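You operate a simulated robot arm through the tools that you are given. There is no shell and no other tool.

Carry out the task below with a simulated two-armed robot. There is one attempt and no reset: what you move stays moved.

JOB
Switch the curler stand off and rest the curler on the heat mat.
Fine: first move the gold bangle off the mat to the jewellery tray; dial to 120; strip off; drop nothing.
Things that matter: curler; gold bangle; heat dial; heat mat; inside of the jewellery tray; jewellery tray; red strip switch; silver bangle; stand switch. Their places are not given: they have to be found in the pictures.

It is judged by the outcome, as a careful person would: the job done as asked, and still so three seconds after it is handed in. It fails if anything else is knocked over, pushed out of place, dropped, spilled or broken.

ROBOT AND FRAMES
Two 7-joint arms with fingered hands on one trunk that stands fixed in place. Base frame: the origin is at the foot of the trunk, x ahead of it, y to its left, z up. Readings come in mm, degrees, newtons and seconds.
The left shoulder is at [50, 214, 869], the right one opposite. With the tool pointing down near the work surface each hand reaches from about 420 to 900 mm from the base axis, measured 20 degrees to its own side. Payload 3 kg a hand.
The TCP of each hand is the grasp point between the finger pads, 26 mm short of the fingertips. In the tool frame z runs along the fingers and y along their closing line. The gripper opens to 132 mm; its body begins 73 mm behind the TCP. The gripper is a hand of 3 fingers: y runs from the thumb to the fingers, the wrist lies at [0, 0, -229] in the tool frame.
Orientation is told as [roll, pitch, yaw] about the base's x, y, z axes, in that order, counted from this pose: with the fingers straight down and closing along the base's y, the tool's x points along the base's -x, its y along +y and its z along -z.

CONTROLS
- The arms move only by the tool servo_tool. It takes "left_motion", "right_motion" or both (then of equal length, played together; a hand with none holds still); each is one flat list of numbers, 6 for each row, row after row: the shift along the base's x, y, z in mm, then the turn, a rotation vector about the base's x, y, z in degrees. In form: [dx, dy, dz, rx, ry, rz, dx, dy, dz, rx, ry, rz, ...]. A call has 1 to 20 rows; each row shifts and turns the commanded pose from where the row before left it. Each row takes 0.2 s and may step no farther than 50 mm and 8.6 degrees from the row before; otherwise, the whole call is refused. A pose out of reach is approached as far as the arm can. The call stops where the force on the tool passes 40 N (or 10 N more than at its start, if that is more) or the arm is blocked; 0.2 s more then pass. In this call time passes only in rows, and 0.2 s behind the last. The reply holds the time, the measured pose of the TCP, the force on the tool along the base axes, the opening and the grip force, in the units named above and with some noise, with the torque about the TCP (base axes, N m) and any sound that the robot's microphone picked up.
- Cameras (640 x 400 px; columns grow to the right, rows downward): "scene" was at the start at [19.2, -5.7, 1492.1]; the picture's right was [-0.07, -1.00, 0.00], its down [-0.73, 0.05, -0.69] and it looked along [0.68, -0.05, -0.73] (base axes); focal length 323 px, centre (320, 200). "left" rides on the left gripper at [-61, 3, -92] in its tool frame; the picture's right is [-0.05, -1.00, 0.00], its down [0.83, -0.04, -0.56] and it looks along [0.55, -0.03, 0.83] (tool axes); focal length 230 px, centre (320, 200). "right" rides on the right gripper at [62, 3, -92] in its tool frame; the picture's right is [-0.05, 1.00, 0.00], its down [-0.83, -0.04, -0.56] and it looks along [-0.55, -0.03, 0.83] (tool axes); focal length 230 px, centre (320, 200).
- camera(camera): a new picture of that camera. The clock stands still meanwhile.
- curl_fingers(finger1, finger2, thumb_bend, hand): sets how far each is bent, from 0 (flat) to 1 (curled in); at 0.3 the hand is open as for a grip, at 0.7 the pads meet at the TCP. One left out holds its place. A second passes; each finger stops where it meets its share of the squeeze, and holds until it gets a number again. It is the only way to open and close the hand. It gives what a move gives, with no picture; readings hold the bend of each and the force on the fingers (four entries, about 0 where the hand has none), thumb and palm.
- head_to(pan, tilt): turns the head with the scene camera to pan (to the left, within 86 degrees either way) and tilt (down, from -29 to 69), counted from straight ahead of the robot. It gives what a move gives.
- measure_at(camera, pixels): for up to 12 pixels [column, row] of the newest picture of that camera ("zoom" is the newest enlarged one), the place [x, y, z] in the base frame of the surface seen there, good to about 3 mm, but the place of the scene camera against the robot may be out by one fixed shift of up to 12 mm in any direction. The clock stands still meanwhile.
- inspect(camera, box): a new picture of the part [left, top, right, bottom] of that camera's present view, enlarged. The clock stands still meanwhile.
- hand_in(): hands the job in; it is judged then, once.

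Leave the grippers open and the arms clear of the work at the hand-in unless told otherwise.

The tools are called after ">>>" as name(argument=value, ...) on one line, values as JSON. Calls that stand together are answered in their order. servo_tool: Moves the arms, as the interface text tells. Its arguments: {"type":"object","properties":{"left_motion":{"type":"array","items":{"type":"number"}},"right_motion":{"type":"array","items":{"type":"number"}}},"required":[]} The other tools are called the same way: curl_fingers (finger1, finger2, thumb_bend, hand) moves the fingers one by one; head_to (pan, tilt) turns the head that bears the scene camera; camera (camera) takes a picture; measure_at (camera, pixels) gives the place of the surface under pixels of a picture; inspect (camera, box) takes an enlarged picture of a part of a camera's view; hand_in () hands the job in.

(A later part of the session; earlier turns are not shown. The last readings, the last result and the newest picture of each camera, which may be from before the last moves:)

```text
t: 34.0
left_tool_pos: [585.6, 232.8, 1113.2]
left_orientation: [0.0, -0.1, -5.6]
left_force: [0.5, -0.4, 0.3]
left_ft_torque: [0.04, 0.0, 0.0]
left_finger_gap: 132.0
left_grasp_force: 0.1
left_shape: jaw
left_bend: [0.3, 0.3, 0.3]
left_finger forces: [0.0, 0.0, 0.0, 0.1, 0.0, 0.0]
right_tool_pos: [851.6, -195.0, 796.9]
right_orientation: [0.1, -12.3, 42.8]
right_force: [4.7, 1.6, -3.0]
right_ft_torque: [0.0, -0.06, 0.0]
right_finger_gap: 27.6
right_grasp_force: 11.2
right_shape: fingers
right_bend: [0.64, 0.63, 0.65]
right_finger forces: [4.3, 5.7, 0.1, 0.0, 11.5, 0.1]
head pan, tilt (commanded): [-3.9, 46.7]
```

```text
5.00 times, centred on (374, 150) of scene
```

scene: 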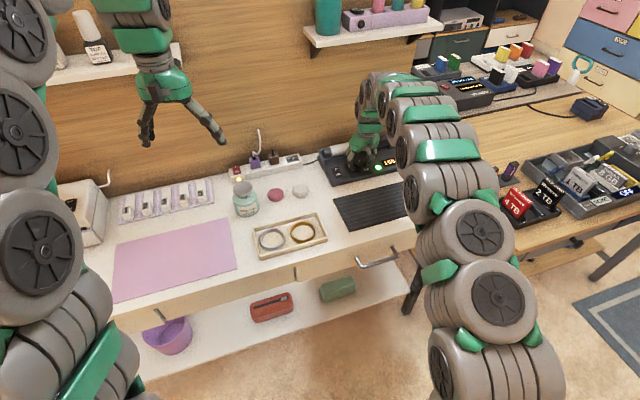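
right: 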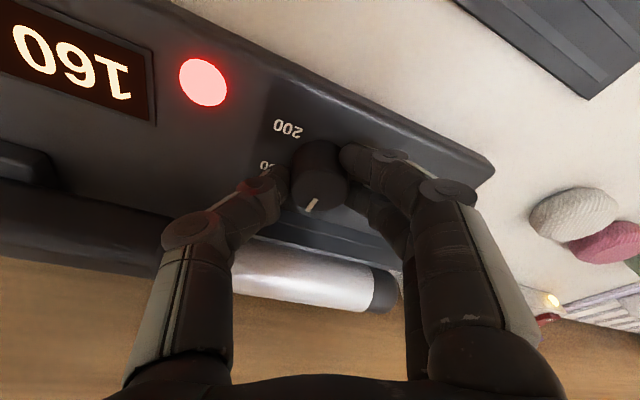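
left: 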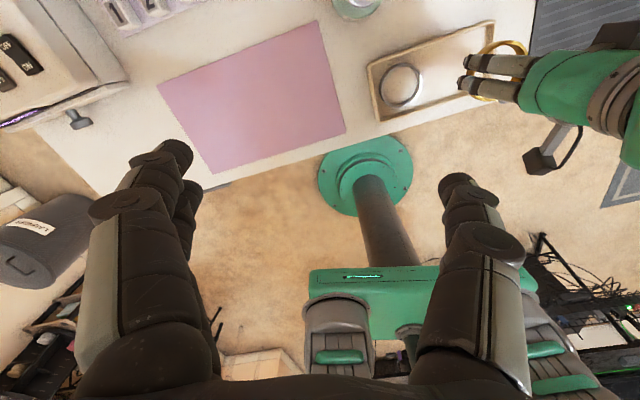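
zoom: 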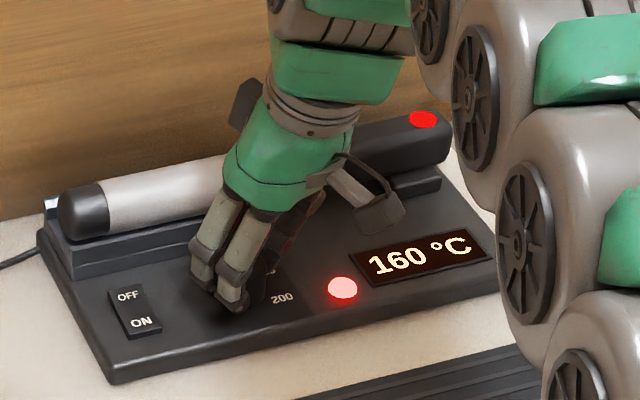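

The mark should now be at 120. I'll release (0.55), rise 35 mm straight up, and then back off toward me to read the dial.

>>> curl_fingers(hand="right", finger1=0.55, finger2=0.55, thumb_bend=0.55)

>>> servo_tool(right_motion=[0, 0, 8, 0, 0, 0, 0, 0, 12, 0, 0, 0, 0, 0, 15, 0, 0, 0, -25, -10, 0, 0, 0, 0, -30, -10, 5, 0, 0, -8, -30, -10, 5, 0, 0, -8, -30, -5, 10, 0, 0, -8])

>>> camera(camera="right")

>>> inspect(camera="scene", box=[310, 110, 438, 190])

```text
t: 35.0
left_tool_pos: [585.9, 231.7, 1112.9]
left_orientation: [0.0, 0.1, -5.6]
left_force: [0.2, -0.4, 0.5]
left_ft_torque: [0.05, -0.01, 0.02]
left_finger_gap: 131.8
left_grasp_force: 0.0
left_shape: jaw
left_bend: [0.3, 0.3, 0.3]
left_finger forces: [0.1, 0.0, 0.1, 0.1, 0.0, 0.0]
right_tool_pos: [850.9, -195.9, 795.6]
right_orientation: [0.1, -12.2, 42.6]
right_force: [0.0, -0.3, 0.7]
right_ft_torque: [-0.01, -0.01, -0.05]
right_finger_gap: 50.4
right_grasp_force: 0.1
right_shape: fingers
right_bend: [0.55, 0.55, 0.55]
right_finger forces: [0.0, 0.1, 0.0, 0.1, 0.1, 0.0]
head pan, tilt (commanded): [-3.9, 46.7]
```

```text
t: 36.6
left_tool_pos: [585.7, 234.0, 1112.0]
left_orientation: [0.0, 0.0, -5.6]
left_force: [0.5, -0.6, 0.8]
left_ft_torque: [0.0, 0.02, -0.02]
left_finger_gap: 131.7
left_grasp_force: 0.1
left_shape: jaw
left_bend: [0.3, 0.3, 0.3]
left_finger forces: [0.1, 0.1, 0.1, 0.0, 0.1, 0.0]
right_tool_pos: [735.9, -230.1, 851.2]
right_orientation: [0.1, -12.2, 18.5]
right_force: [0.0, 0.2, 0.3]
right_ft_torque: [-0.02, 0.01, 0.0]
right_finger_gap: 50.7
right_grasp_force: 0.1
right_shape: fingers
right_bend: [0.55, 0.55, 0.55]
right_finger forces: [0.0, 0.1, 0.1, 0.0, 0.0, 0.0]
head pan, tilt (commanded): [-3.9, 46.7]
```

```text
taken
```

right: 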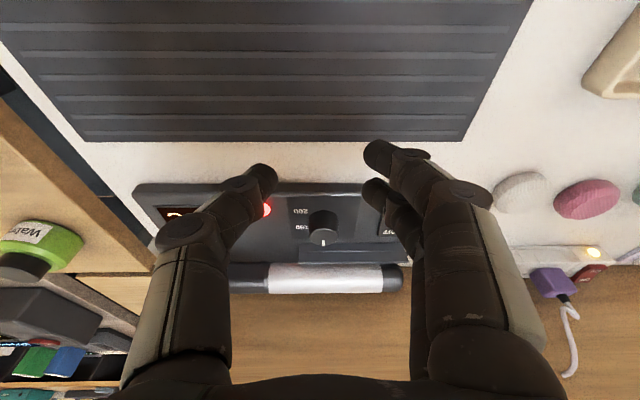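

```text
5.00 times, centred on (374, 150) of scene
```

zoom: 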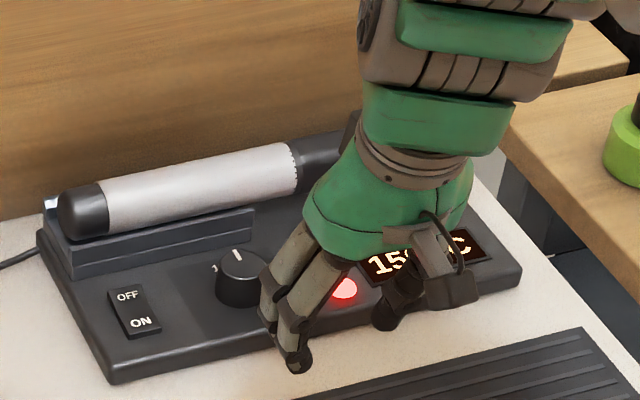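

The display now reads "15x °C", so it shows the actual temperature, cooling toward the new setting. I'll zoom in to check the dial mark against its labels.

>>> inspect(camera="right", box=[270, 190, 400, 270])

>>> inspect(camera="scene", box=[325, 140, 389, 180])

```text
4.92 times, centred on (335, 230) of right
```

zoom: 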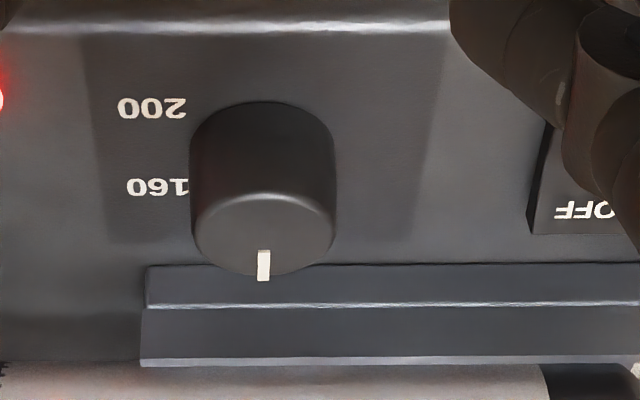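

```text
10.00 times, centred on (357, 160) of scene
```

zoom: 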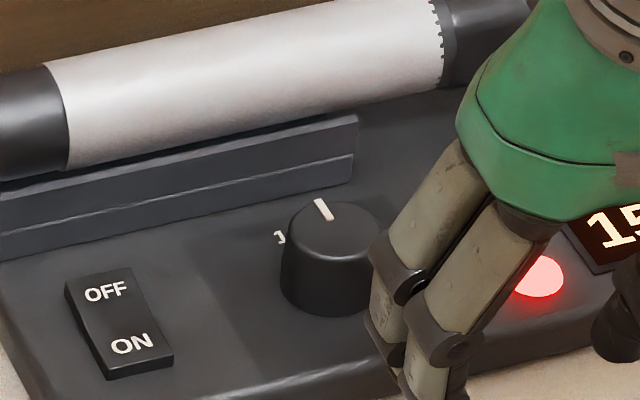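

The mark now points straight back where the 120 label sits behind the knob. I'll measure the mark's ends and knob edges to get its angle.

>>> inspect(camera="right", box=[300, 210, 360, 255])

>>> measure_at(camera="zoom", pixels=[[216, 340], [214, 250], [80, 260], [350, 250], [213, 360], [215, 310]])

```text
8.89 times, centred on (330, 232) of right
```

zoom: 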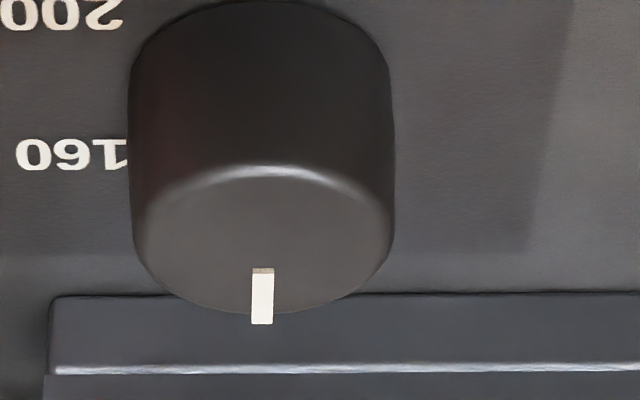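

```text
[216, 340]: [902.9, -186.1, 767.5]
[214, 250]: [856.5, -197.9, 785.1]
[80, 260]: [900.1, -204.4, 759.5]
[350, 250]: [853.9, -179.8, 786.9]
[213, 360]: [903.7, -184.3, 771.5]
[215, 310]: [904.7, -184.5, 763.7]
```

The mark stands square to the stand's back edge (90°), where 120 belongs (200 at -30°, 160 at +30°). While it cools I'll measure the stand switch, strip end, strip switch and pads for the pressing moves.

>>> inspect(camera="scene", box=[220, 130, 380, 230])

>>> measure_at(camera="zoom", pixels=[[68, 182], [74, 202], [68, 172], [60, 190], [82, 190], [80, 223], [352, 150], [348, 182], [497, 197], [508, 216], [490, 192], [516, 228]])

```text
4.00 times, centred on (300, 180) of scene
```

zoom: 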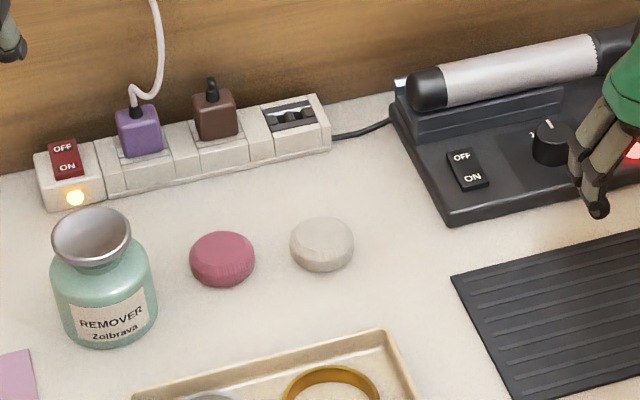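

```text
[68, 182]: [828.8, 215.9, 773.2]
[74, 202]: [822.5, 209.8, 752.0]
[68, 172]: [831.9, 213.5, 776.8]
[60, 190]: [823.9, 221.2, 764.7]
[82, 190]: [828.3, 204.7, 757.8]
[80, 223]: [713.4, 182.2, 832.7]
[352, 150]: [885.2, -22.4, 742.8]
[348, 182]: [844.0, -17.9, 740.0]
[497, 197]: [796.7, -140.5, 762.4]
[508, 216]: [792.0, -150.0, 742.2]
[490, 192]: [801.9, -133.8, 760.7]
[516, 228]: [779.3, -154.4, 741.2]
```

I'll measure the rockers at the right zoom pixels now: stand OFF (461,157)/ON (473,178); red OFF (62,148)/ON (67,167).

>>> measure_at(camera="zoom", pixels=[[461, 157], [473, 178], [448, 154], [471, 150], [486, 183], [463, 188], [62, 148], [67, 167], [50, 145], [76, 141], [83, 172], [320, 100]])

>>> measure_at(camera="right", pixels=[[598, 272], [590, 268], [610, 255], [592, 253], [510, 255], [480, 250], [386, 236], [395, 240]])

```text
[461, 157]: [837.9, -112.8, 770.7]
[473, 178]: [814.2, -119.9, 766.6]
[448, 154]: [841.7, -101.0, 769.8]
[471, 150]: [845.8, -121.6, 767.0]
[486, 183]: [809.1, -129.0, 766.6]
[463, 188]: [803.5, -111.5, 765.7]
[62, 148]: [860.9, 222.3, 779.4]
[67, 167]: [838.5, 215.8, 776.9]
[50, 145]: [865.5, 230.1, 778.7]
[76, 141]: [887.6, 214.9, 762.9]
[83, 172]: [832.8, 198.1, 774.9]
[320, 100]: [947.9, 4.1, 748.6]
```

```text
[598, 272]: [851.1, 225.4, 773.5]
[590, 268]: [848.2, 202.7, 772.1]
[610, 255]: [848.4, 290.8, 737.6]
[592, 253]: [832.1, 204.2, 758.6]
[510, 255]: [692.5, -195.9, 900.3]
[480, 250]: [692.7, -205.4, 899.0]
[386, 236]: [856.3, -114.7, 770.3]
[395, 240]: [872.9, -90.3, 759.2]
```

Stand rocker: OFF half centre ≈(847,-114.5,770). I'll press it with the thumb tip alone: thumb to 0.7, fingers open to 0.3 — check the shape here in free space.

>>> curl_fingers(hand="right", finger1=0.3, finger2=0.3, thumb_bend=0.7)

>>> camera(camera="right")

>>> inspect(camera="scene", box=[330, 120, 458, 200])

```text
t: 37.6
left_tool_pos: [585.0, 233.3, 1113.6]
left_orientation: [-0.1, 0.0, -5.5]
left_force: [-0.1, 0.4, -0.5]
left_ft_torque: [0.02, -0.03, 0.01]
left_finger_gap: 131.7
left_grasp_force: 0.0
left_shape: jaw
left_bend: [0.3, 0.3, 0.3]
left_finger forces: [0.0, 0.0, 0.0, 0.1, 0.0, 0.1]
right_tool_pos: [736.2, -230.1, 850.3]
right_orientation: [0.2, -12.2, 18.6]
right_force: [0.5, -1.1, 0.4]
right_ft_torque: [0.0, 0.0, 0.02]
right_finger_gap: 68.6
right_grasp_force: 0.0
right_shape: fingers
right_bend: [0.3, 0.3, 0.7]
right_finger forces: [0.0, 0.0, 0.0, 0.1, 0.0, 0.2]
head pan, tilt (commanded): [-3.9, 46.7]
```

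```text
taken
```

right: 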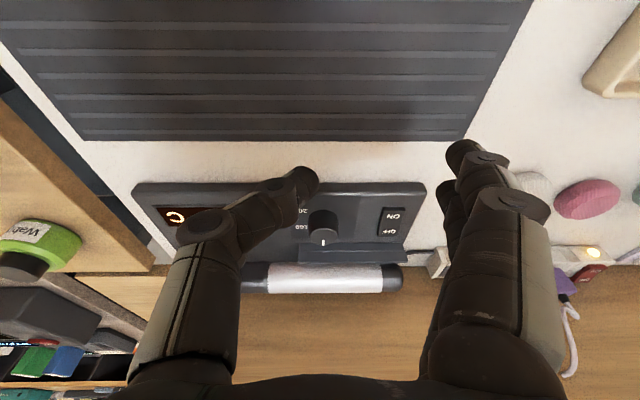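

```text
5.00 times, centred on (394, 160) of scene
```

zoom: 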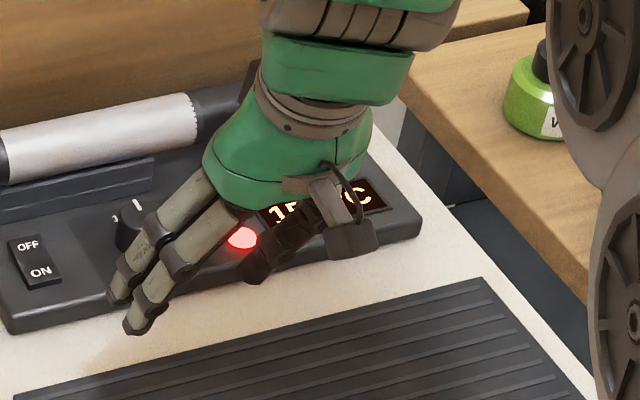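

Thumb curls inward strongly. I'll measure thumb tip and fingertip heights to see which sticks out lowest.

>>> measure_at(camera="zoom", pixels=[[255, 280], [262, 276], [140, 325], [130, 328], [115, 295], [250, 270]])

>>> measure_at(camera="right", pixels=[[308, 178], [300, 172], [292, 178], [290, 188], [462, 150], [475, 157], [280, 195]])

```text
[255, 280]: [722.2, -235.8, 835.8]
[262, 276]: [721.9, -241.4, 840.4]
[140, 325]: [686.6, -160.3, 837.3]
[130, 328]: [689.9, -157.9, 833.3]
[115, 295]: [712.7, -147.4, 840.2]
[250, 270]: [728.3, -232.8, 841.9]
```

```text
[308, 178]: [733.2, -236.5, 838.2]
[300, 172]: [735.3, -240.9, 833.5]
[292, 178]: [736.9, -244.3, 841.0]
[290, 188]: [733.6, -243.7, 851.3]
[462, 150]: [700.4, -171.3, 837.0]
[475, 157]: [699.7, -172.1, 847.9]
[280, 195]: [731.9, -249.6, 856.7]
```

The curled thumb is no lower than the open fingers. Better: thumb at 0.45 (its longest reach) with both fingers curled in fully. I'll set that and check.

>>> curl_fingers(hand="right", finger1=1.0, finger2=1.0, thumb_bend=0.43)

>>> camera(camera="right")

>>> inspect(camera="scene", box=[330, 120, 458, 200])

```text
t: 38.6
left_tool_pos: [585.9, 231.4, 1113.5]
left_orientation: [0.0, 0.1, -5.6]
left_force: [-0.5, -0.3, 0.2]
left_ft_torque: [0.01, 0.02, 0.0]
left_finger_gap: 131.9
left_grasp_force: 0.0
left_shape: jaw
left_bend: [0.3, 0.3, 0.3]
left_finger forces: [0.0, 0.0, 0.0, 0.0, 0.0, 0.0]
right_tool_pos: [737.7, -229.2, 851.0]
right_orientation: [0.1, -12.3, 18.6]
right_force: [-0.8, -0.4, -0.1]
right_ft_torque: [-0.03, 0.0, 0.01]
right_finger_gap: 48.3
right_grasp_force: 0.0
right_shape: fingers
right_bend: [1.0, 1.0, 0.43]
right_finger forces: [0.0, 0.1, 0.0, 0.1, 0.0, 0.1]
head pan, tilt (commanded): [-3.9, 46.7]
```

```text
taken
```

right: 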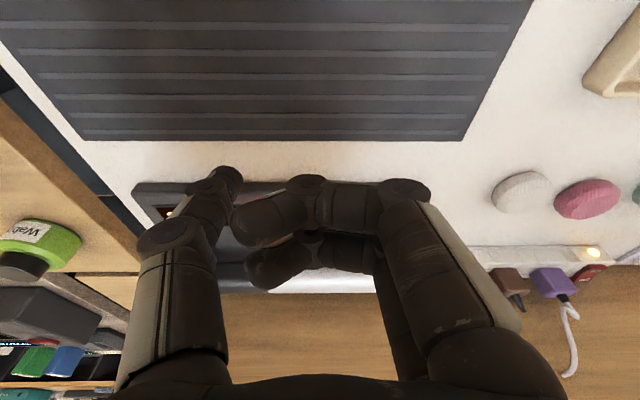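

```text
5.00 times, centred on (394, 160) of scene
```

zoom: 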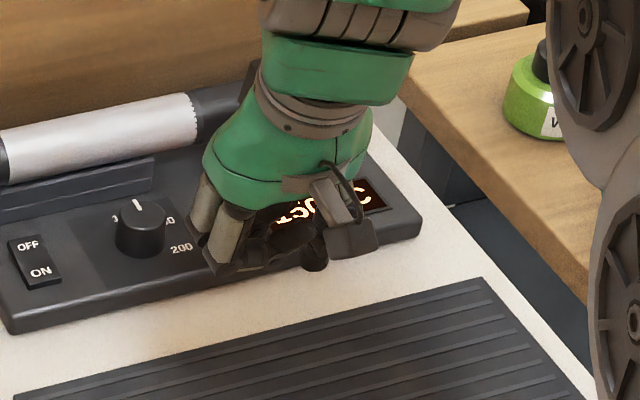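

Good shape: fingers tucked in, thumb extended. Let me measure the thumb tip relative to the TCP.

>>> measure_at(camera="right", pixels=[[225, 170], [232, 172], [220, 176], [212, 190], [300, 185], [260, 225]])

>>> measure_at(camera="zoom", pixels=[[315, 268], [310, 266], [320, 266], [225, 270], [240, 268]])

```text
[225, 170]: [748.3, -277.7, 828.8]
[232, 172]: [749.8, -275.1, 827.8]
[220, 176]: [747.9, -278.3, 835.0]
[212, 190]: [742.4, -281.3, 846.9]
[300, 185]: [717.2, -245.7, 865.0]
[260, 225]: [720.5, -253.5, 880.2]
```

```text
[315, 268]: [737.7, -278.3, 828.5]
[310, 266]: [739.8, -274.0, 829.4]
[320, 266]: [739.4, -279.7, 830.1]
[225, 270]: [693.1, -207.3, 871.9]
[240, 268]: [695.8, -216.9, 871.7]
```

Thumb tip sits at about TCP + (13,-48.5,-25). I'll move sideways then forward so the tip hovers ≈15 mm above the OFF half of the stand switch.

>>> servo_tool(right_motion=[0, 40, 0, 0, 0, 0, 0, 41, 0, 0, 0, 0, 0, 41, 0, 0, 0, 0, 0, 41, 0, 0, 0, 0, 24, 0, -10, 0, 0, 0, 25, 0, -10, 0, 0, 0, 25, 0, -10, 0, 0, 0, 24, 0, -10, 0, 0, 0])

>>> camera(camera="right")

>>> inspect(camera="scene", box=[300, 110, 428, 190])

```text
t: 40.4
left_tool_pos: [584.7, 233.0, 1113.0]
left_orientation: [0.0, 0.0, -5.5]
left_force: [-0.1, 0.1, 0.5]
left_ft_torque: [0.0, 0.0, 0.03]
left_finger_gap: 131.9
left_grasp_force: 0.1
left_shape: jaw
left_bend: [0.3, 0.3, 0.3]
left_finger forces: [0.0, 0.1, 0.1, 0.0, 0.1, 0.1]
right_tool_pos: [834.4, -67.5, 810.1]
right_orientation: [0.0, -12.2, 18.6]
right_force: [0.2, 0.4, 0.8]
right_ft_torque: [-0.01, -0.02, 0.0]
right_finger_gap: 48.4
right_grasp_force: 0.1
right_shape: fingers
right_bend: [1.0, 1.0, 0.43]
right_finger forces: [0.0, 0.0, 0.0, 0.0, 0.0, 0.0]
head pan, tilt (commanded): [-3.9, 46.7]
```

```text
taken
```

right: 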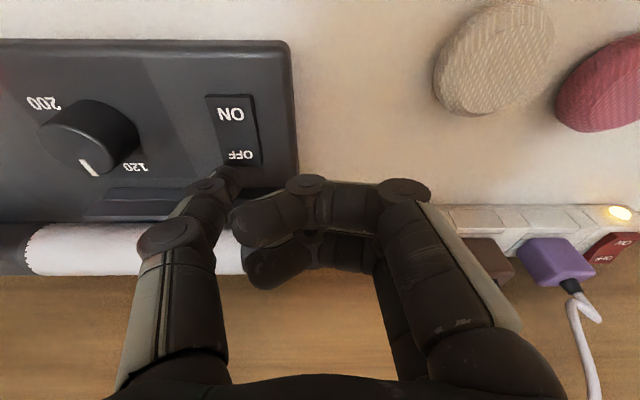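

```text
5.00 times, centred on (364, 150) of scene
```

zoom: 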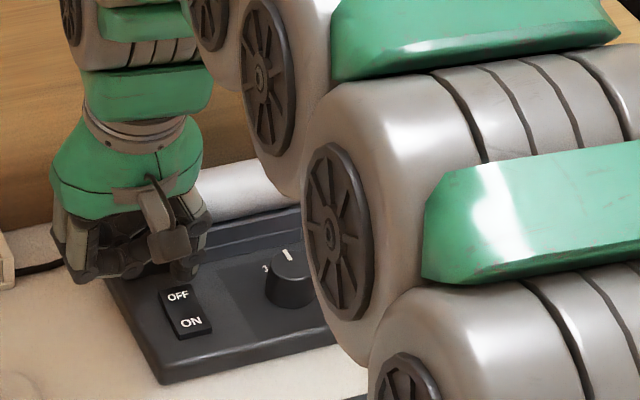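

From here the "120" label is visible at (135,167). I'll zoom in to compare the mark's direction with it.

>>> inspect(camera="right", box=[0, 70, 200, 220])

>>> measure_at(camera="right", pixels=[[135, 167], [43, 102], [83, 160], [93, 172], [72, 152], [100, 128], [240, 155], [231, 114], [228, 172], [240, 172]])

```text
2.67 times, centred on (100, 145) of right
```

zoom: 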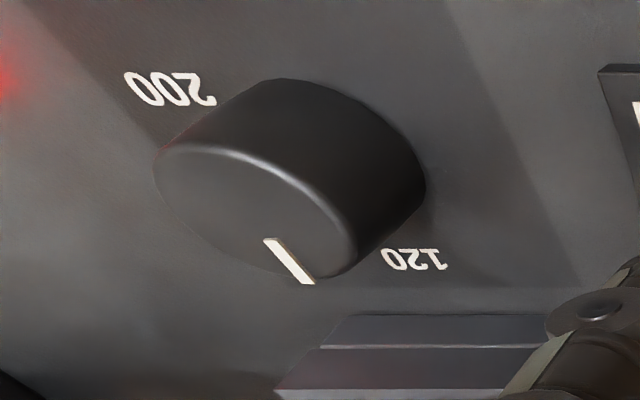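

```text
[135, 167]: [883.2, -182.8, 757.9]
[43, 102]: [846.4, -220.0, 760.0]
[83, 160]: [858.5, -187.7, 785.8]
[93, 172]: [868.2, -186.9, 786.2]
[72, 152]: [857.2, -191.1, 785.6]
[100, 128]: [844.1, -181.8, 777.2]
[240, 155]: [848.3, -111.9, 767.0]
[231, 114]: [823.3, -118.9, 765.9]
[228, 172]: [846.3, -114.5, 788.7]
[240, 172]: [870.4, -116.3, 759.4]
```

The mark's heading (≈19°) matches the 120 label's direction (≈17°): dial is on 120. The thumb tip is over the OFF end at ≈(849,-114.5). I'll press down slowly.

>>> servo_tool(right_motion=[0, 0, -5, 0, 0, 0, 0, 0, -4, 0, 0, 0, 0, 0, -3, 0, 0, 0, 0, 0, -3, 0, 0, 0])

>>> camera(camera="right")

```text
t: 41.4
left_tool_pos: [584.7, 232.8, 1113.3]
left_orientation: [0.1, 0.0, -5.6]
left_force: [-0.5, 0.0, 0.9]
left_ft_torque: [0.0, 0.03, 0.02]
left_finger_gap: 131.9
left_grasp_force: 0.1
left_shape: jaw
left_bend: [0.3, 0.3, 0.3]
left_finger forces: [0.0, 0.0, 0.1, 0.1, 0.0, 0.0]
right_tool_pos: [836.1, -66.4, 797.3]
right_orientation: [0.0, -12.5, 18.6]
right_force: [-1.3, 3.2, 15.6]
right_ft_torque: [-0.78, -0.25, -0.05]
right_finger_gap: 48.8
right_grasp_force: 7.6
right_shape: fingers
right_bend: [1.0, 1.0, 0.43]
right_finger forces: [0.0, 0.0, 0.0, 0.0, 15.3, 0.0]
head pan, tilt (commanded): [-3.9, 46.7]
```

```text
taken
```

right: 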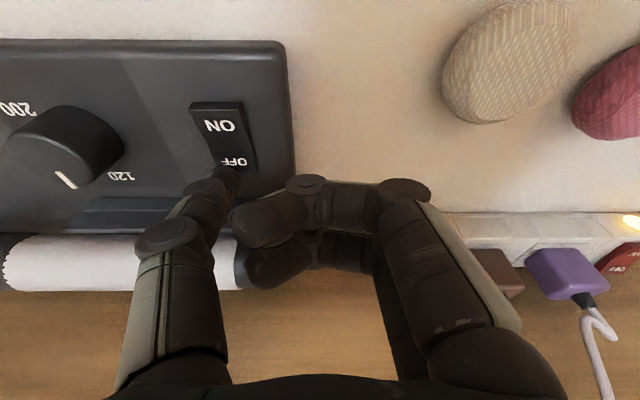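

15.6 N press; I'll zoom to see whether the rocker flipped.

>>> inspect(camera="right", box=[170, 80, 290, 200])

>>> inspect(camera="scene", box=[310, 140, 390, 190])

```text
3.33 times, centred on (230, 140) of right
```

zoom: 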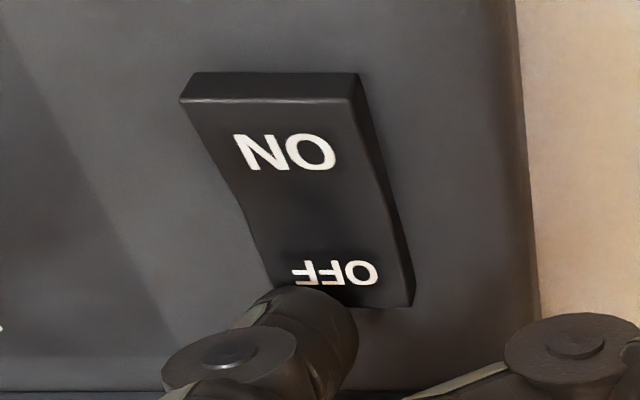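

```text
8.00 times, centred on (350, 165) of scene
```

zoom: 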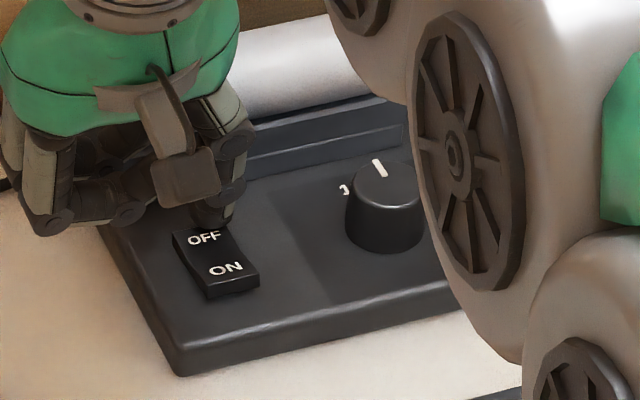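

The ON end now stands up and OFF is pressed in. I'll lift off 15 mm and check the lamp, display and rocker.

>>> servo_tool(right_motion=[0, 0, 5, 0, 0, 0, 0, 0, 10, 0, 0, 0, -25, 0, 5, 0, 0, 0, -30, 0, 5, 0, 0, 0, -30, 10, 5, 0, 0, 0, -30, 10, 5, 0, 0, 0])

>>> camera(camera="scene")

>>> inspect(camera="right", box=[60, 150, 320, 300])

```text
t: 42.8
left_tool_pos: [584.9, 232.3, 1112.8]
left_orientation: [0.1, 0.0, -5.6]
left_force: [0.7, -0.3, 0.0]
left_ft_torque: [0.0, 0.0, -0.04]
left_finger_gap: 132.2
left_grasp_force: 0.1
left_shape: jaw
left_bend: [0.3, 0.3, 0.3]
left_finger forces: [0.0, 0.1, 0.0, 0.0, 0.0, 0.0]
right_tool_pos: [718.9, -48.3, 831.3]
right_orientation: [0.1, -12.4, 18.7]
right_force: [-0.2, 0.2, 0.8]
right_ft_torque: [0.0, 0.01, -0.01]
right_finger_gap: 48.8
right_grasp_force: 0.0
right_shape: fingers
right_bend: [1.0, 1.0, 0.43]
right_finger forces: [0.0, 0.0, 0.0, 0.0, 0.1, 0.1]
head pan, tilt (commanded): [-3.9, 46.7]
```

```text
taken
```

scene: 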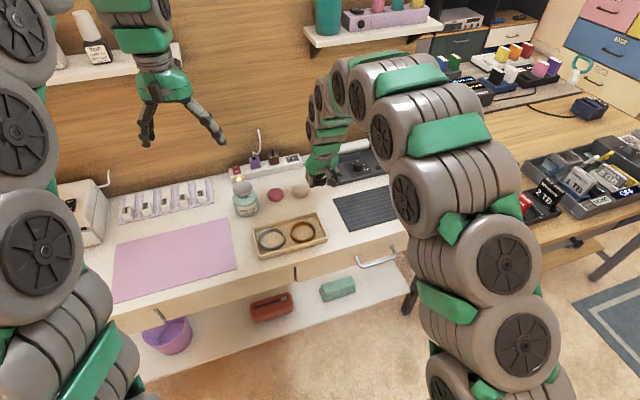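

```text
2.46 times, centred on (190, 225) of right
```

zoom: 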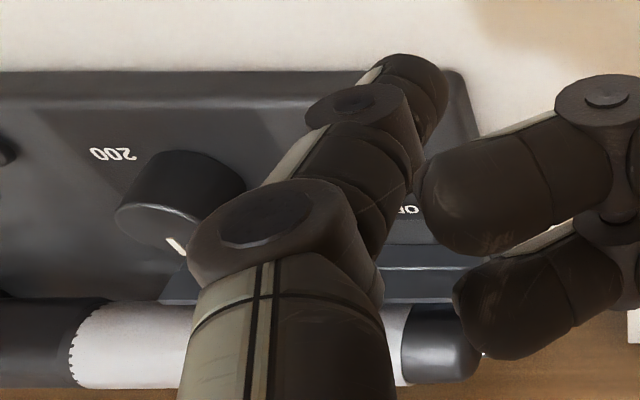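

Retreated. Next I'll open the right hand and move it in front of the handle end of the curler to inspect lamp, display and the handle.

>>> servo_tool(right_motion=[-5, -40, 5, 0, 0, 0, 0, -45, 5, 0, 0, 0, 5, -45, 5, 0, 0, 0, 10, -45, 5, 0, 0, 0, 10, -45, 10, 0, 0, 0, 10, -40, 20, 0, 0, 0])

>>> curl_fingers(hand="right", finger1=0.3, finger2=0.3, thumb_bend=0.3)

>>> camera(camera="right")

>>> camera(camera="scene")

```text
t: 44.2
left_tool_pos: [585.7, 233.1, 1114.0]
left_orientation: [0.0, 0.0, -5.6]
left_force: [0.0, -0.8, 0.0]
left_ft_torque: [0.01, 0.01, -0.02]
left_finger_gap: 131.9
left_grasp_force: 0.0
left_shape: jaw
left_bend: [0.3, 0.3, 0.3]
left_finger forces: [0.0, 0.0, 0.0, 0.0, 0.0, 0.0]
right_tool_pos: [748.1, -308.6, 881.7]
right_orientation: [0.1, -12.2, 18.5]
right_force: [0.3, -0.2, -0.3]
right_ft_torque: [-0.03, 0.02, -0.01]
right_finger_gap: 48.9
right_grasp_force: 0.1
right_shape: fingers
right_bend: [1.0, 1.0, 0.43]
right_finger forces: [0.1, 0.0, 0.0, 0.0, 0.1, 0.0]
head pan, tilt (commanded): [-3.9, 46.7]
```

```text
t: 45.2
left_tool_pos: [586.0, 233.1, 1113.1]
left_orientation: [0.0, 0.0, -5.6]
left_force: [-0.4, -0.4, -0.1]
left_ft_torque: [0.01, 0.03, 0.0]
left_finger_gap: 132.0
left_grasp_force: 0.0
left_shape: jaw
left_bend: [0.3, 0.3, 0.3]
left_finger forces: [0.1, 0.0, 0.0, 0.0, 0.1, 0.0]
right_tool_pos: [747.6, -306.6, 881.0]
right_orientation: [0.1, -12.3, 18.6]
right_force: [0.3, 0.1, -0.7]
right_ft_torque: [0.02, 0.05, 0.02]
right_finger_gap: 134.0
right_grasp_force: 0.1
right_shape: fingers
right_bend: [0.3, 0.3, 0.3]
right_finger forces: [0.0, 0.0, 0.0, 0.0, 0.0, 0.0]
head pan, tilt (commanded): [-3.9, 46.7]
```

```text
taken
```

right: 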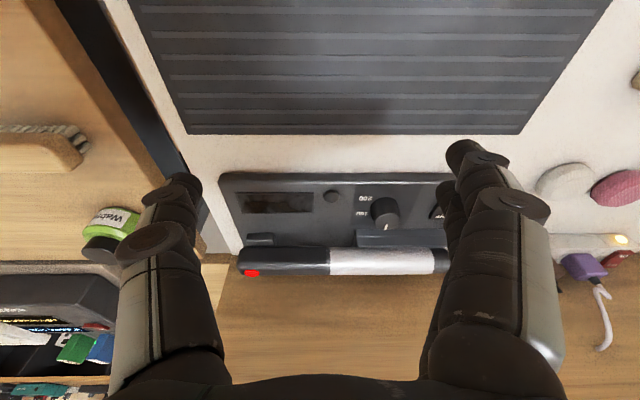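

```text
taken
```

scene: 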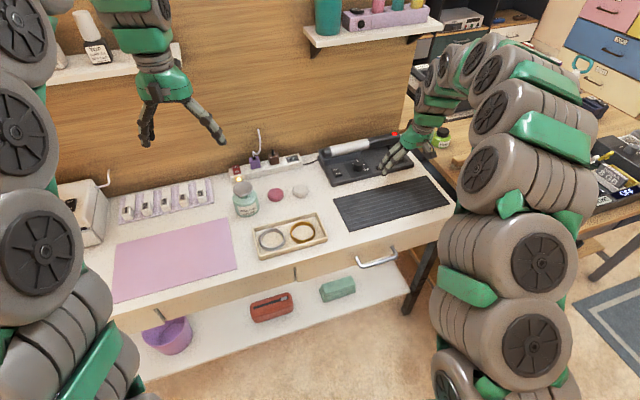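

The lamp and display are dark: the stand is off. Next the red strip switch with the left hand. I'll measure the surroundings first: swatch rack right end (213,190), left shelf edge, wall, bottle, plug and cable.

>>> measure_at(camera="scene", pixels=[[212, 184], [214, 203], [205, 180], [195, 190], [183, 50], [182, 66], [150, 72], [225, 120], [228, 165], [258, 155], [262, 140], [247, 188]])

>>> inspect(camera="scene", box=[120, 100, 290, 230])

```text
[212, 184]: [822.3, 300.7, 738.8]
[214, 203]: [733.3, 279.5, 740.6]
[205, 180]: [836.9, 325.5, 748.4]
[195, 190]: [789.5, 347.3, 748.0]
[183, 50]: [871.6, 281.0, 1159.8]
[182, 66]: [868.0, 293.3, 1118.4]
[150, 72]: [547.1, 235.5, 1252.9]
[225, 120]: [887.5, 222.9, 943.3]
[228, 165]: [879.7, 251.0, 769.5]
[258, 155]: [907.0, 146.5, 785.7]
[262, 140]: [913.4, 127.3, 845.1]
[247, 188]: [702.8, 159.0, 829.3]
```

```text
3.08 times, centred on (205, 165) of scene
```

zoom: 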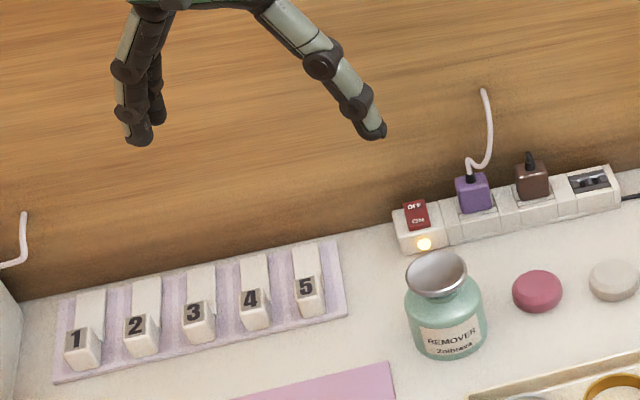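

Plan for the left hand: thumb extended, fingers tucked, tilted 35° forward with yaw ≈16° so it clears the wall and the left shelf, approaching over the bottle at height and descending on the switch. First set the finger shape, then turn and tilt in place.

>>> curl_fingers(hand="left", finger1=1.0, finger2=1.0, thumb_bend=0.43)

>>> servo_tool(left_motion=[0, 0, -20, 0, 0, 7.1, 0, 0, -20, 0, 0, 7.1, 0, 0, -20, 0, 0, 7.1, 0, 0, -20, 1.89, -6.74, 0, 0, 0, -20, 1.89, -6.74, 0, 0, 0, -20, 1.89, -6.74, 0, 0, 0, -20, 1.89, -6.74, 0, 0, 0, -20, 1.89, -6.74, 0, 0, 0, -30, 0, 0, 0, 0, 0, -23, 0, 0, 0])

>>> camera(camera="left")

>>> camera(camera="scene")

```text
t: 46.2
left_tool_pos: [585.8, 232.7, 1113.3]
left_orientation: [0.0, 0.0, -5.6]
left_force: [-0.3, -0.6, 0.2]
left_ft_torque: [0.01, -0.01, 0.0]
left_finger_gap: 48.8
left_grasp_force: 0.1
left_shape: fingers
left_bend: [1.0, 1.0, 0.43]
left_finger forces: [0.0, 0.0, 0.0, 0.0, 0.0, 0.0]
right_tool_pos: [747.6, -307.6, 880.6]
right_orientation: [0.1, -12.3, 18.6]
right_force: [0.3, -0.3, 0.4]
right_ft_torque: [0.02, -0.01, -0.01]
right_finger_gap: 133.9
right_grasp_force: 0.0
right_shape: fingers
right_bend: [0.3, 0.3, 0.3]
right_finger forces: [0.0, 0.0, 0.0, 0.0, 0.0, 0.0]
head pan, tilt (commanded): [-3.9, 46.7]
```

```text
t: 48.4
left_tool_pos: [585.1, 233.2, 900.2]
left_orientation: [-0.1, -35.0, 15.8]
left_force: [0.0, 0.4, 0.9]
left_ft_torque: [0.01, 0.03, 0.0]
left_finger_gap: 48.9
left_grasp_force: 0.0
left_shape: fingers
left_bend: [1.0, 1.0, 0.43]
left_finger forces: [0.1, 0.0, 0.0, 0.0, 0.1, 0.0]
right_tool_pos: [747.5, -308.7, 879.2]
right_orientation: [0.0, -12.2, 18.6]
right_force: [-0.8, 0.2, -0.1]
right_ft_torque: [0.01, 0.03, 0.0]
right_finger_gap: 134.1
right_grasp_force: 0.0
right_shape: fingers
right_bend: [0.3, 0.3, 0.3]
right_finger forces: [0.0, 0.0, 0.0, 0.1, 0.1, 0.0]
head pan, tilt (commanded): [-3.9, 46.7]
```

```text
taken
```

left: 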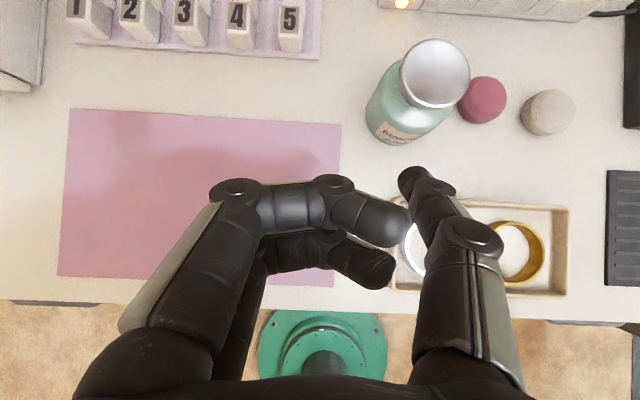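

```text
taken
```

scene: 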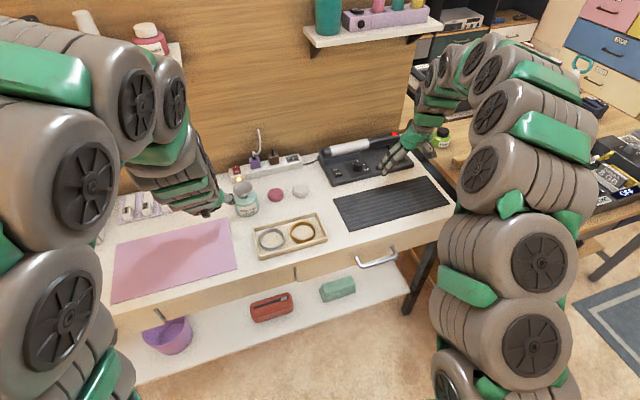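

The left camera now looks straight down. I'll move forward 170 mm at this height (thumb tip ≈ 880, bottle top 831) to view the red switch.

>>> servo_tool(left_motion=[34, 4, 0, 0, 0, 0, 34, 4, 0, 0, 0, 0, 34, 4, 0, 0, 0, 0, 34, 4, 0, 0, 0, 0, 34, 4, 0, 0, 0, 0])

>>> camera(camera="left")

>>> camera(camera="scene")

```text
t: 49.6
left_tool_pos: [757.1, 250.6, 899.7]
left_orientation: [0.1, -34.9, 15.7]
left_force: [0.1, 0.1, 0.0]
left_ft_torque: [0.0, -0.04, 0.0]
left_finger_gap: 48.8
left_grasp_force: 0.1
left_shape: fingers
left_bend: [1.0, 1.0, 0.43]
left_finger forces: [0.0, 0.0, 0.1, 0.0, 0.0, 0.0]
right_tool_pos: [746.8, -307.3, 879.3]
right_orientation: [0.1, -12.2, 18.6]
right_force: [0.9, 0.6, -0.9]
right_ft_torque: [0.02, 0.03, -0.02]
right_finger_gap: 133.9
right_grasp_force: 0.1
right_shape: fingers
right_bend: [0.3, 0.3, 0.3]
right_finger forces: [0.1, 0.0, 0.0, 0.0, 0.0, 0.0]
head pan, tilt (commanded): [-3.9, 46.7]
```

```text
taken
```

left: 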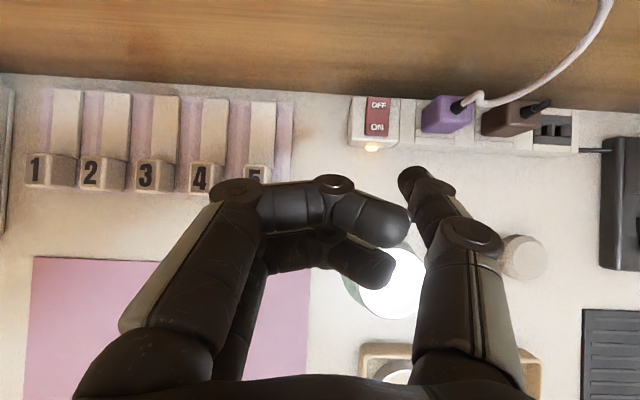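

```text
taken
```

scene: 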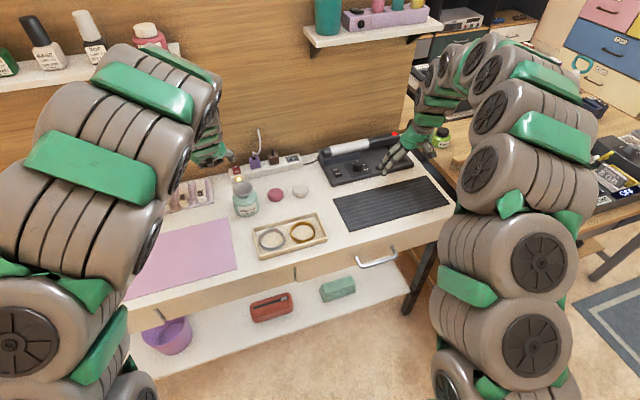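

The red switch is in view at (377,117) in the left camera. I'll zoom and measure it, and check the forearm's clearance to the left shelf.

>>> inspect(camera="left", box=[330, 80, 450, 180])

>>> measure_at(camera="left", pixels=[[377, 104], [376, 127], [377, 97], [377, 136], [367, 104], [388, 104], [372, 148], [355, 135], [412, 172], [405, 180], [446, 113], [380, 92]])

>>> measure_at(camera="scene", pixels=[[215, 90], [205, 70], [180, 50], [160, 48], [212, 120], [130, 45], [100, 72], [50, 82], [165, 45], [190, 55]])

```text
4.00 times, centred on (390, 130) of left
```

zoom: 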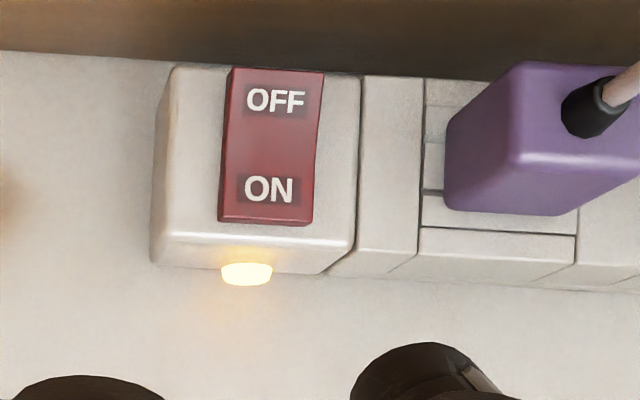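

```text
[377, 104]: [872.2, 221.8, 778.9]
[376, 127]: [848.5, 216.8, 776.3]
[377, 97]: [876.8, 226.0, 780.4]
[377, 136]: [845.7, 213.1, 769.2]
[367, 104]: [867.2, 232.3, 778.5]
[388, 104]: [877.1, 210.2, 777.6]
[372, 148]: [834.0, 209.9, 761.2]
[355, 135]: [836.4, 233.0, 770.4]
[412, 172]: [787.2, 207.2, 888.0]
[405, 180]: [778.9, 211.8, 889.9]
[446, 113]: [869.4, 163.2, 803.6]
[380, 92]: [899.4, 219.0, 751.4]
```

```text
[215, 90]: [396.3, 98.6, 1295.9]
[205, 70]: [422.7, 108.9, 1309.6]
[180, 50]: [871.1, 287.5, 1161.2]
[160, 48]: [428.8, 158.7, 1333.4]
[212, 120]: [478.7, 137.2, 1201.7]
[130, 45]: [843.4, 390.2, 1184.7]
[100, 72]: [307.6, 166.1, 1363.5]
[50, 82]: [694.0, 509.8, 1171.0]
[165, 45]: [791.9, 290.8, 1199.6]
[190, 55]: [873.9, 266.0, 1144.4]
```

Forearm is far from the shelf. Switch OFF centre ≈(872,222,779). I'll move forward over it (TCP ≈(844,264)) and lower to z≈815, leaving the tip ≈15 mm above.

>>> servo_tool(left_motion=[29, 5, 0, 0, 0, 0, 29, 5, 0, 0, 0, 0, 29, 4, 0, 0, 0, 0, 0, 0, -28, 0, 0, 0, 0, 0, -28, 0, 0, 0, 0, 0, -26, 0, 0, 0])

>>> camera(camera="left")

>>> inspect(camera="scene", box=[190, 110, 318, 190])

```text
t: 51.0
left_tool_pos: [841.8, 268.4, 818.5]
left_orientation: [0.0, -35.0, 15.7]
left_force: [0.1, 0.0, -0.2]
left_ft_torque: [0.02, 0.0, -0.02]
left_finger_gap: 48.6
left_grasp_force: 0.0
left_shape: fingers
left_bend: [1.0, 1.0, 0.43]
left_finger forces: [0.0, 0.1, 0.0, 0.0, 0.0, 0.0]
right_tool_pos: [747.8, -306.5, 879.7]
right_orientation: [0.1, -12.2, 18.6]
right_force: [0.1, -0.6, -0.3]
right_ft_torque: [0.03, 0.01, 0.01]
right_finger_gap: 133.9
right_grasp_force: 0.0
right_shape: fingers
right_bend: [0.3, 0.3, 0.3]
right_finger forces: [0.1, 0.0, 0.0, 0.0, 0.1, 0.0]
head pan, tilt (commanded): [-3.9, 46.7]
```

```text
taken
```

left: 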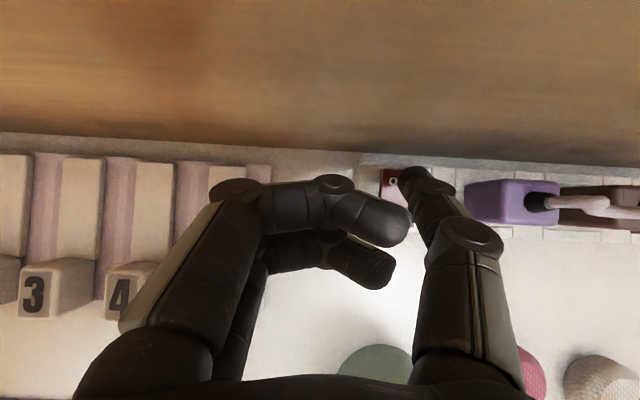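

```text
5.00 times, centred on (254, 150) of scene
```

zoom: 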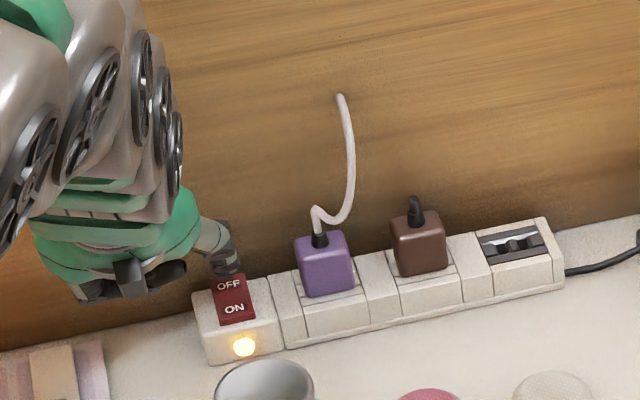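

The thumb tip is over the OFF half, laterally aligned. I'll shift (+2,-3) and press down slowly.

>>> servo_tool(left_motion=[2, -3, -6, 0, 0, 0, 0, 0, -5, 0, 0, 0, 0, 0, -4, 0, 0, 0, 0, 0, -3, 0, 0, 0, 0, 0, -3, 0, 0, 0])

>>> inspect(camera="scene", box=[214, 145, 278, 185])

>>> inspect(camera="left", box=[340, 130, 460, 230])

```text
t: 52.2
left_tool_pos: [846.0, 264.2, 801.1]
left_orientation: [-0.2, -35.5, 15.7]
left_force: [-3.2, 3.0, 39.1]
left_ft_torque: [-1.86, -0.95, -0.05]
left_finger_gap: 48.9
left_grasp_force: 18.4
left_shape: fingers
left_bend: [1.0, 1.0, 0.44]
left_finger forces: [0.1, 0.0, 0.0, 0.0, 38.2, 0.0]
right_tool_pos: [747.6, -306.3, 881.0]
right_orientation: [0.0, -12.2, 18.6]
right_force: [-0.5, 0.4, 0.3]
right_ft_torque: [-0.04, -0.02, 0.02]
right_finger_gap: 134.1
right_grasp_force: 0.0
right_shape: fingers
right_bend: [0.3, 0.3, 0.3]
right_finger forces: [0.0, 0.0, 0.0, 0.1, 0.0, 0.1]
head pan, tilt (commanded): [-3.9, 46.7]
```

```text
10.00 times, centred on (246, 165) of scene
```

zoom: 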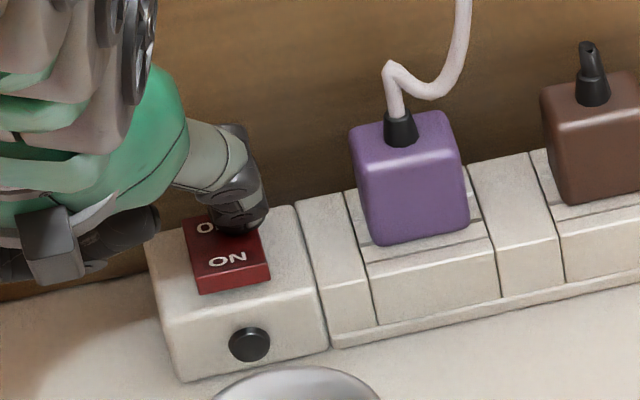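

```text
4.00 times, centred on (400, 180) of left
```

zoom: 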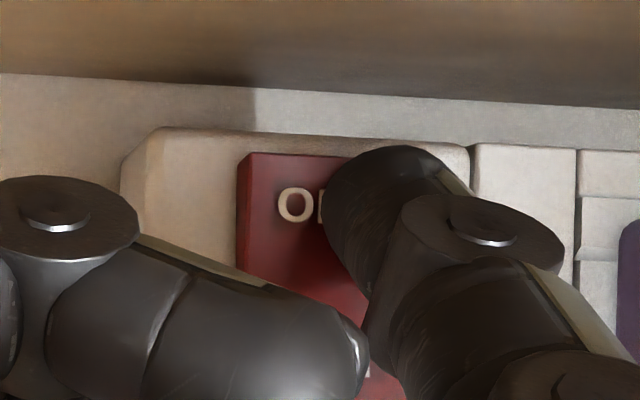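

The strip lamp went dark and the ON end stands up: the strip is off (39 N press). I'll lift straight up and retreat the left hand over the bottle, at height.

>>> servo_tool(left_motion=[0, 0, 5, 0, 0, 0, 0, 0, 10, 0, 0, 0, 0, 0, 25, 0, 0, 0, 0, 0, 30, 0, 0, 0, 0, 0, 30, 0, 0, 0, -35, -5, 0, 0, 0, 0, -40, -5, 0, 0, 0, 0, -40, -5, 0, 0, 0, 0, -40, -5, 0, 0, 0, 0, -40, -5, 0, 0, 0, 0, -40, -5, 0, 0, 0, 0])

>>> camera(camera="scene")

>>> inspect(camera="scene", box=[200, 120, 328, 200])

```text
t: 54.6
left_tool_pos: [607.1, 235.5, 896.8]
left_orientation: [0.0, -35.0, 15.9]
left_force: [0.0, -0.5, 0.4]
left_ft_torque: [0.0, -0.01, 0.01]
left_finger_gap: 48.7
left_grasp_force: 0.0
left_shape: fingers
left_bend: [1.0, 1.0, 0.43]
left_finger forces: [0.0, 0.0, 0.1, 0.1, 0.1, 0.1]
right_tool_pos: [747.9, -306.4, 880.0]
right_orientation: [0.1, -12.2, 18.6]
right_force: [-0.9, 1.1, 0.3]
right_ft_torque: [0.01, 0.01, 0.03]
right_finger_gap: 133.7
right_grasp_force: 0.1
right_shape: fingers
right_bend: [0.3, 0.3, 0.3]
right_finger forces: [0.0, 0.0, 0.1, 0.0, 0.0, 0.0]
head pan, tilt (commanded): [-3.9, 46.7]
```

```text
taken
```

scene: 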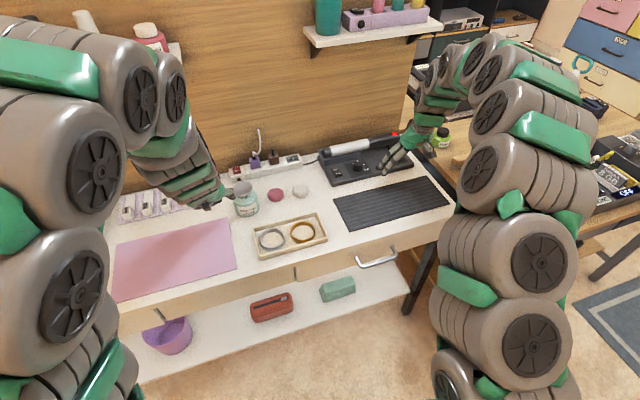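

```text
5.00 times, centred on (264, 160) of scene
```

zoom: 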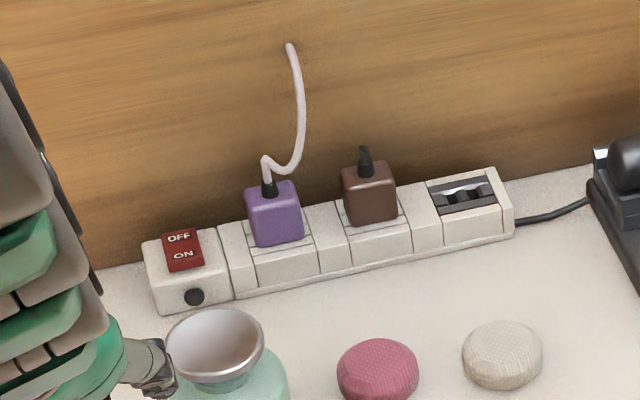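

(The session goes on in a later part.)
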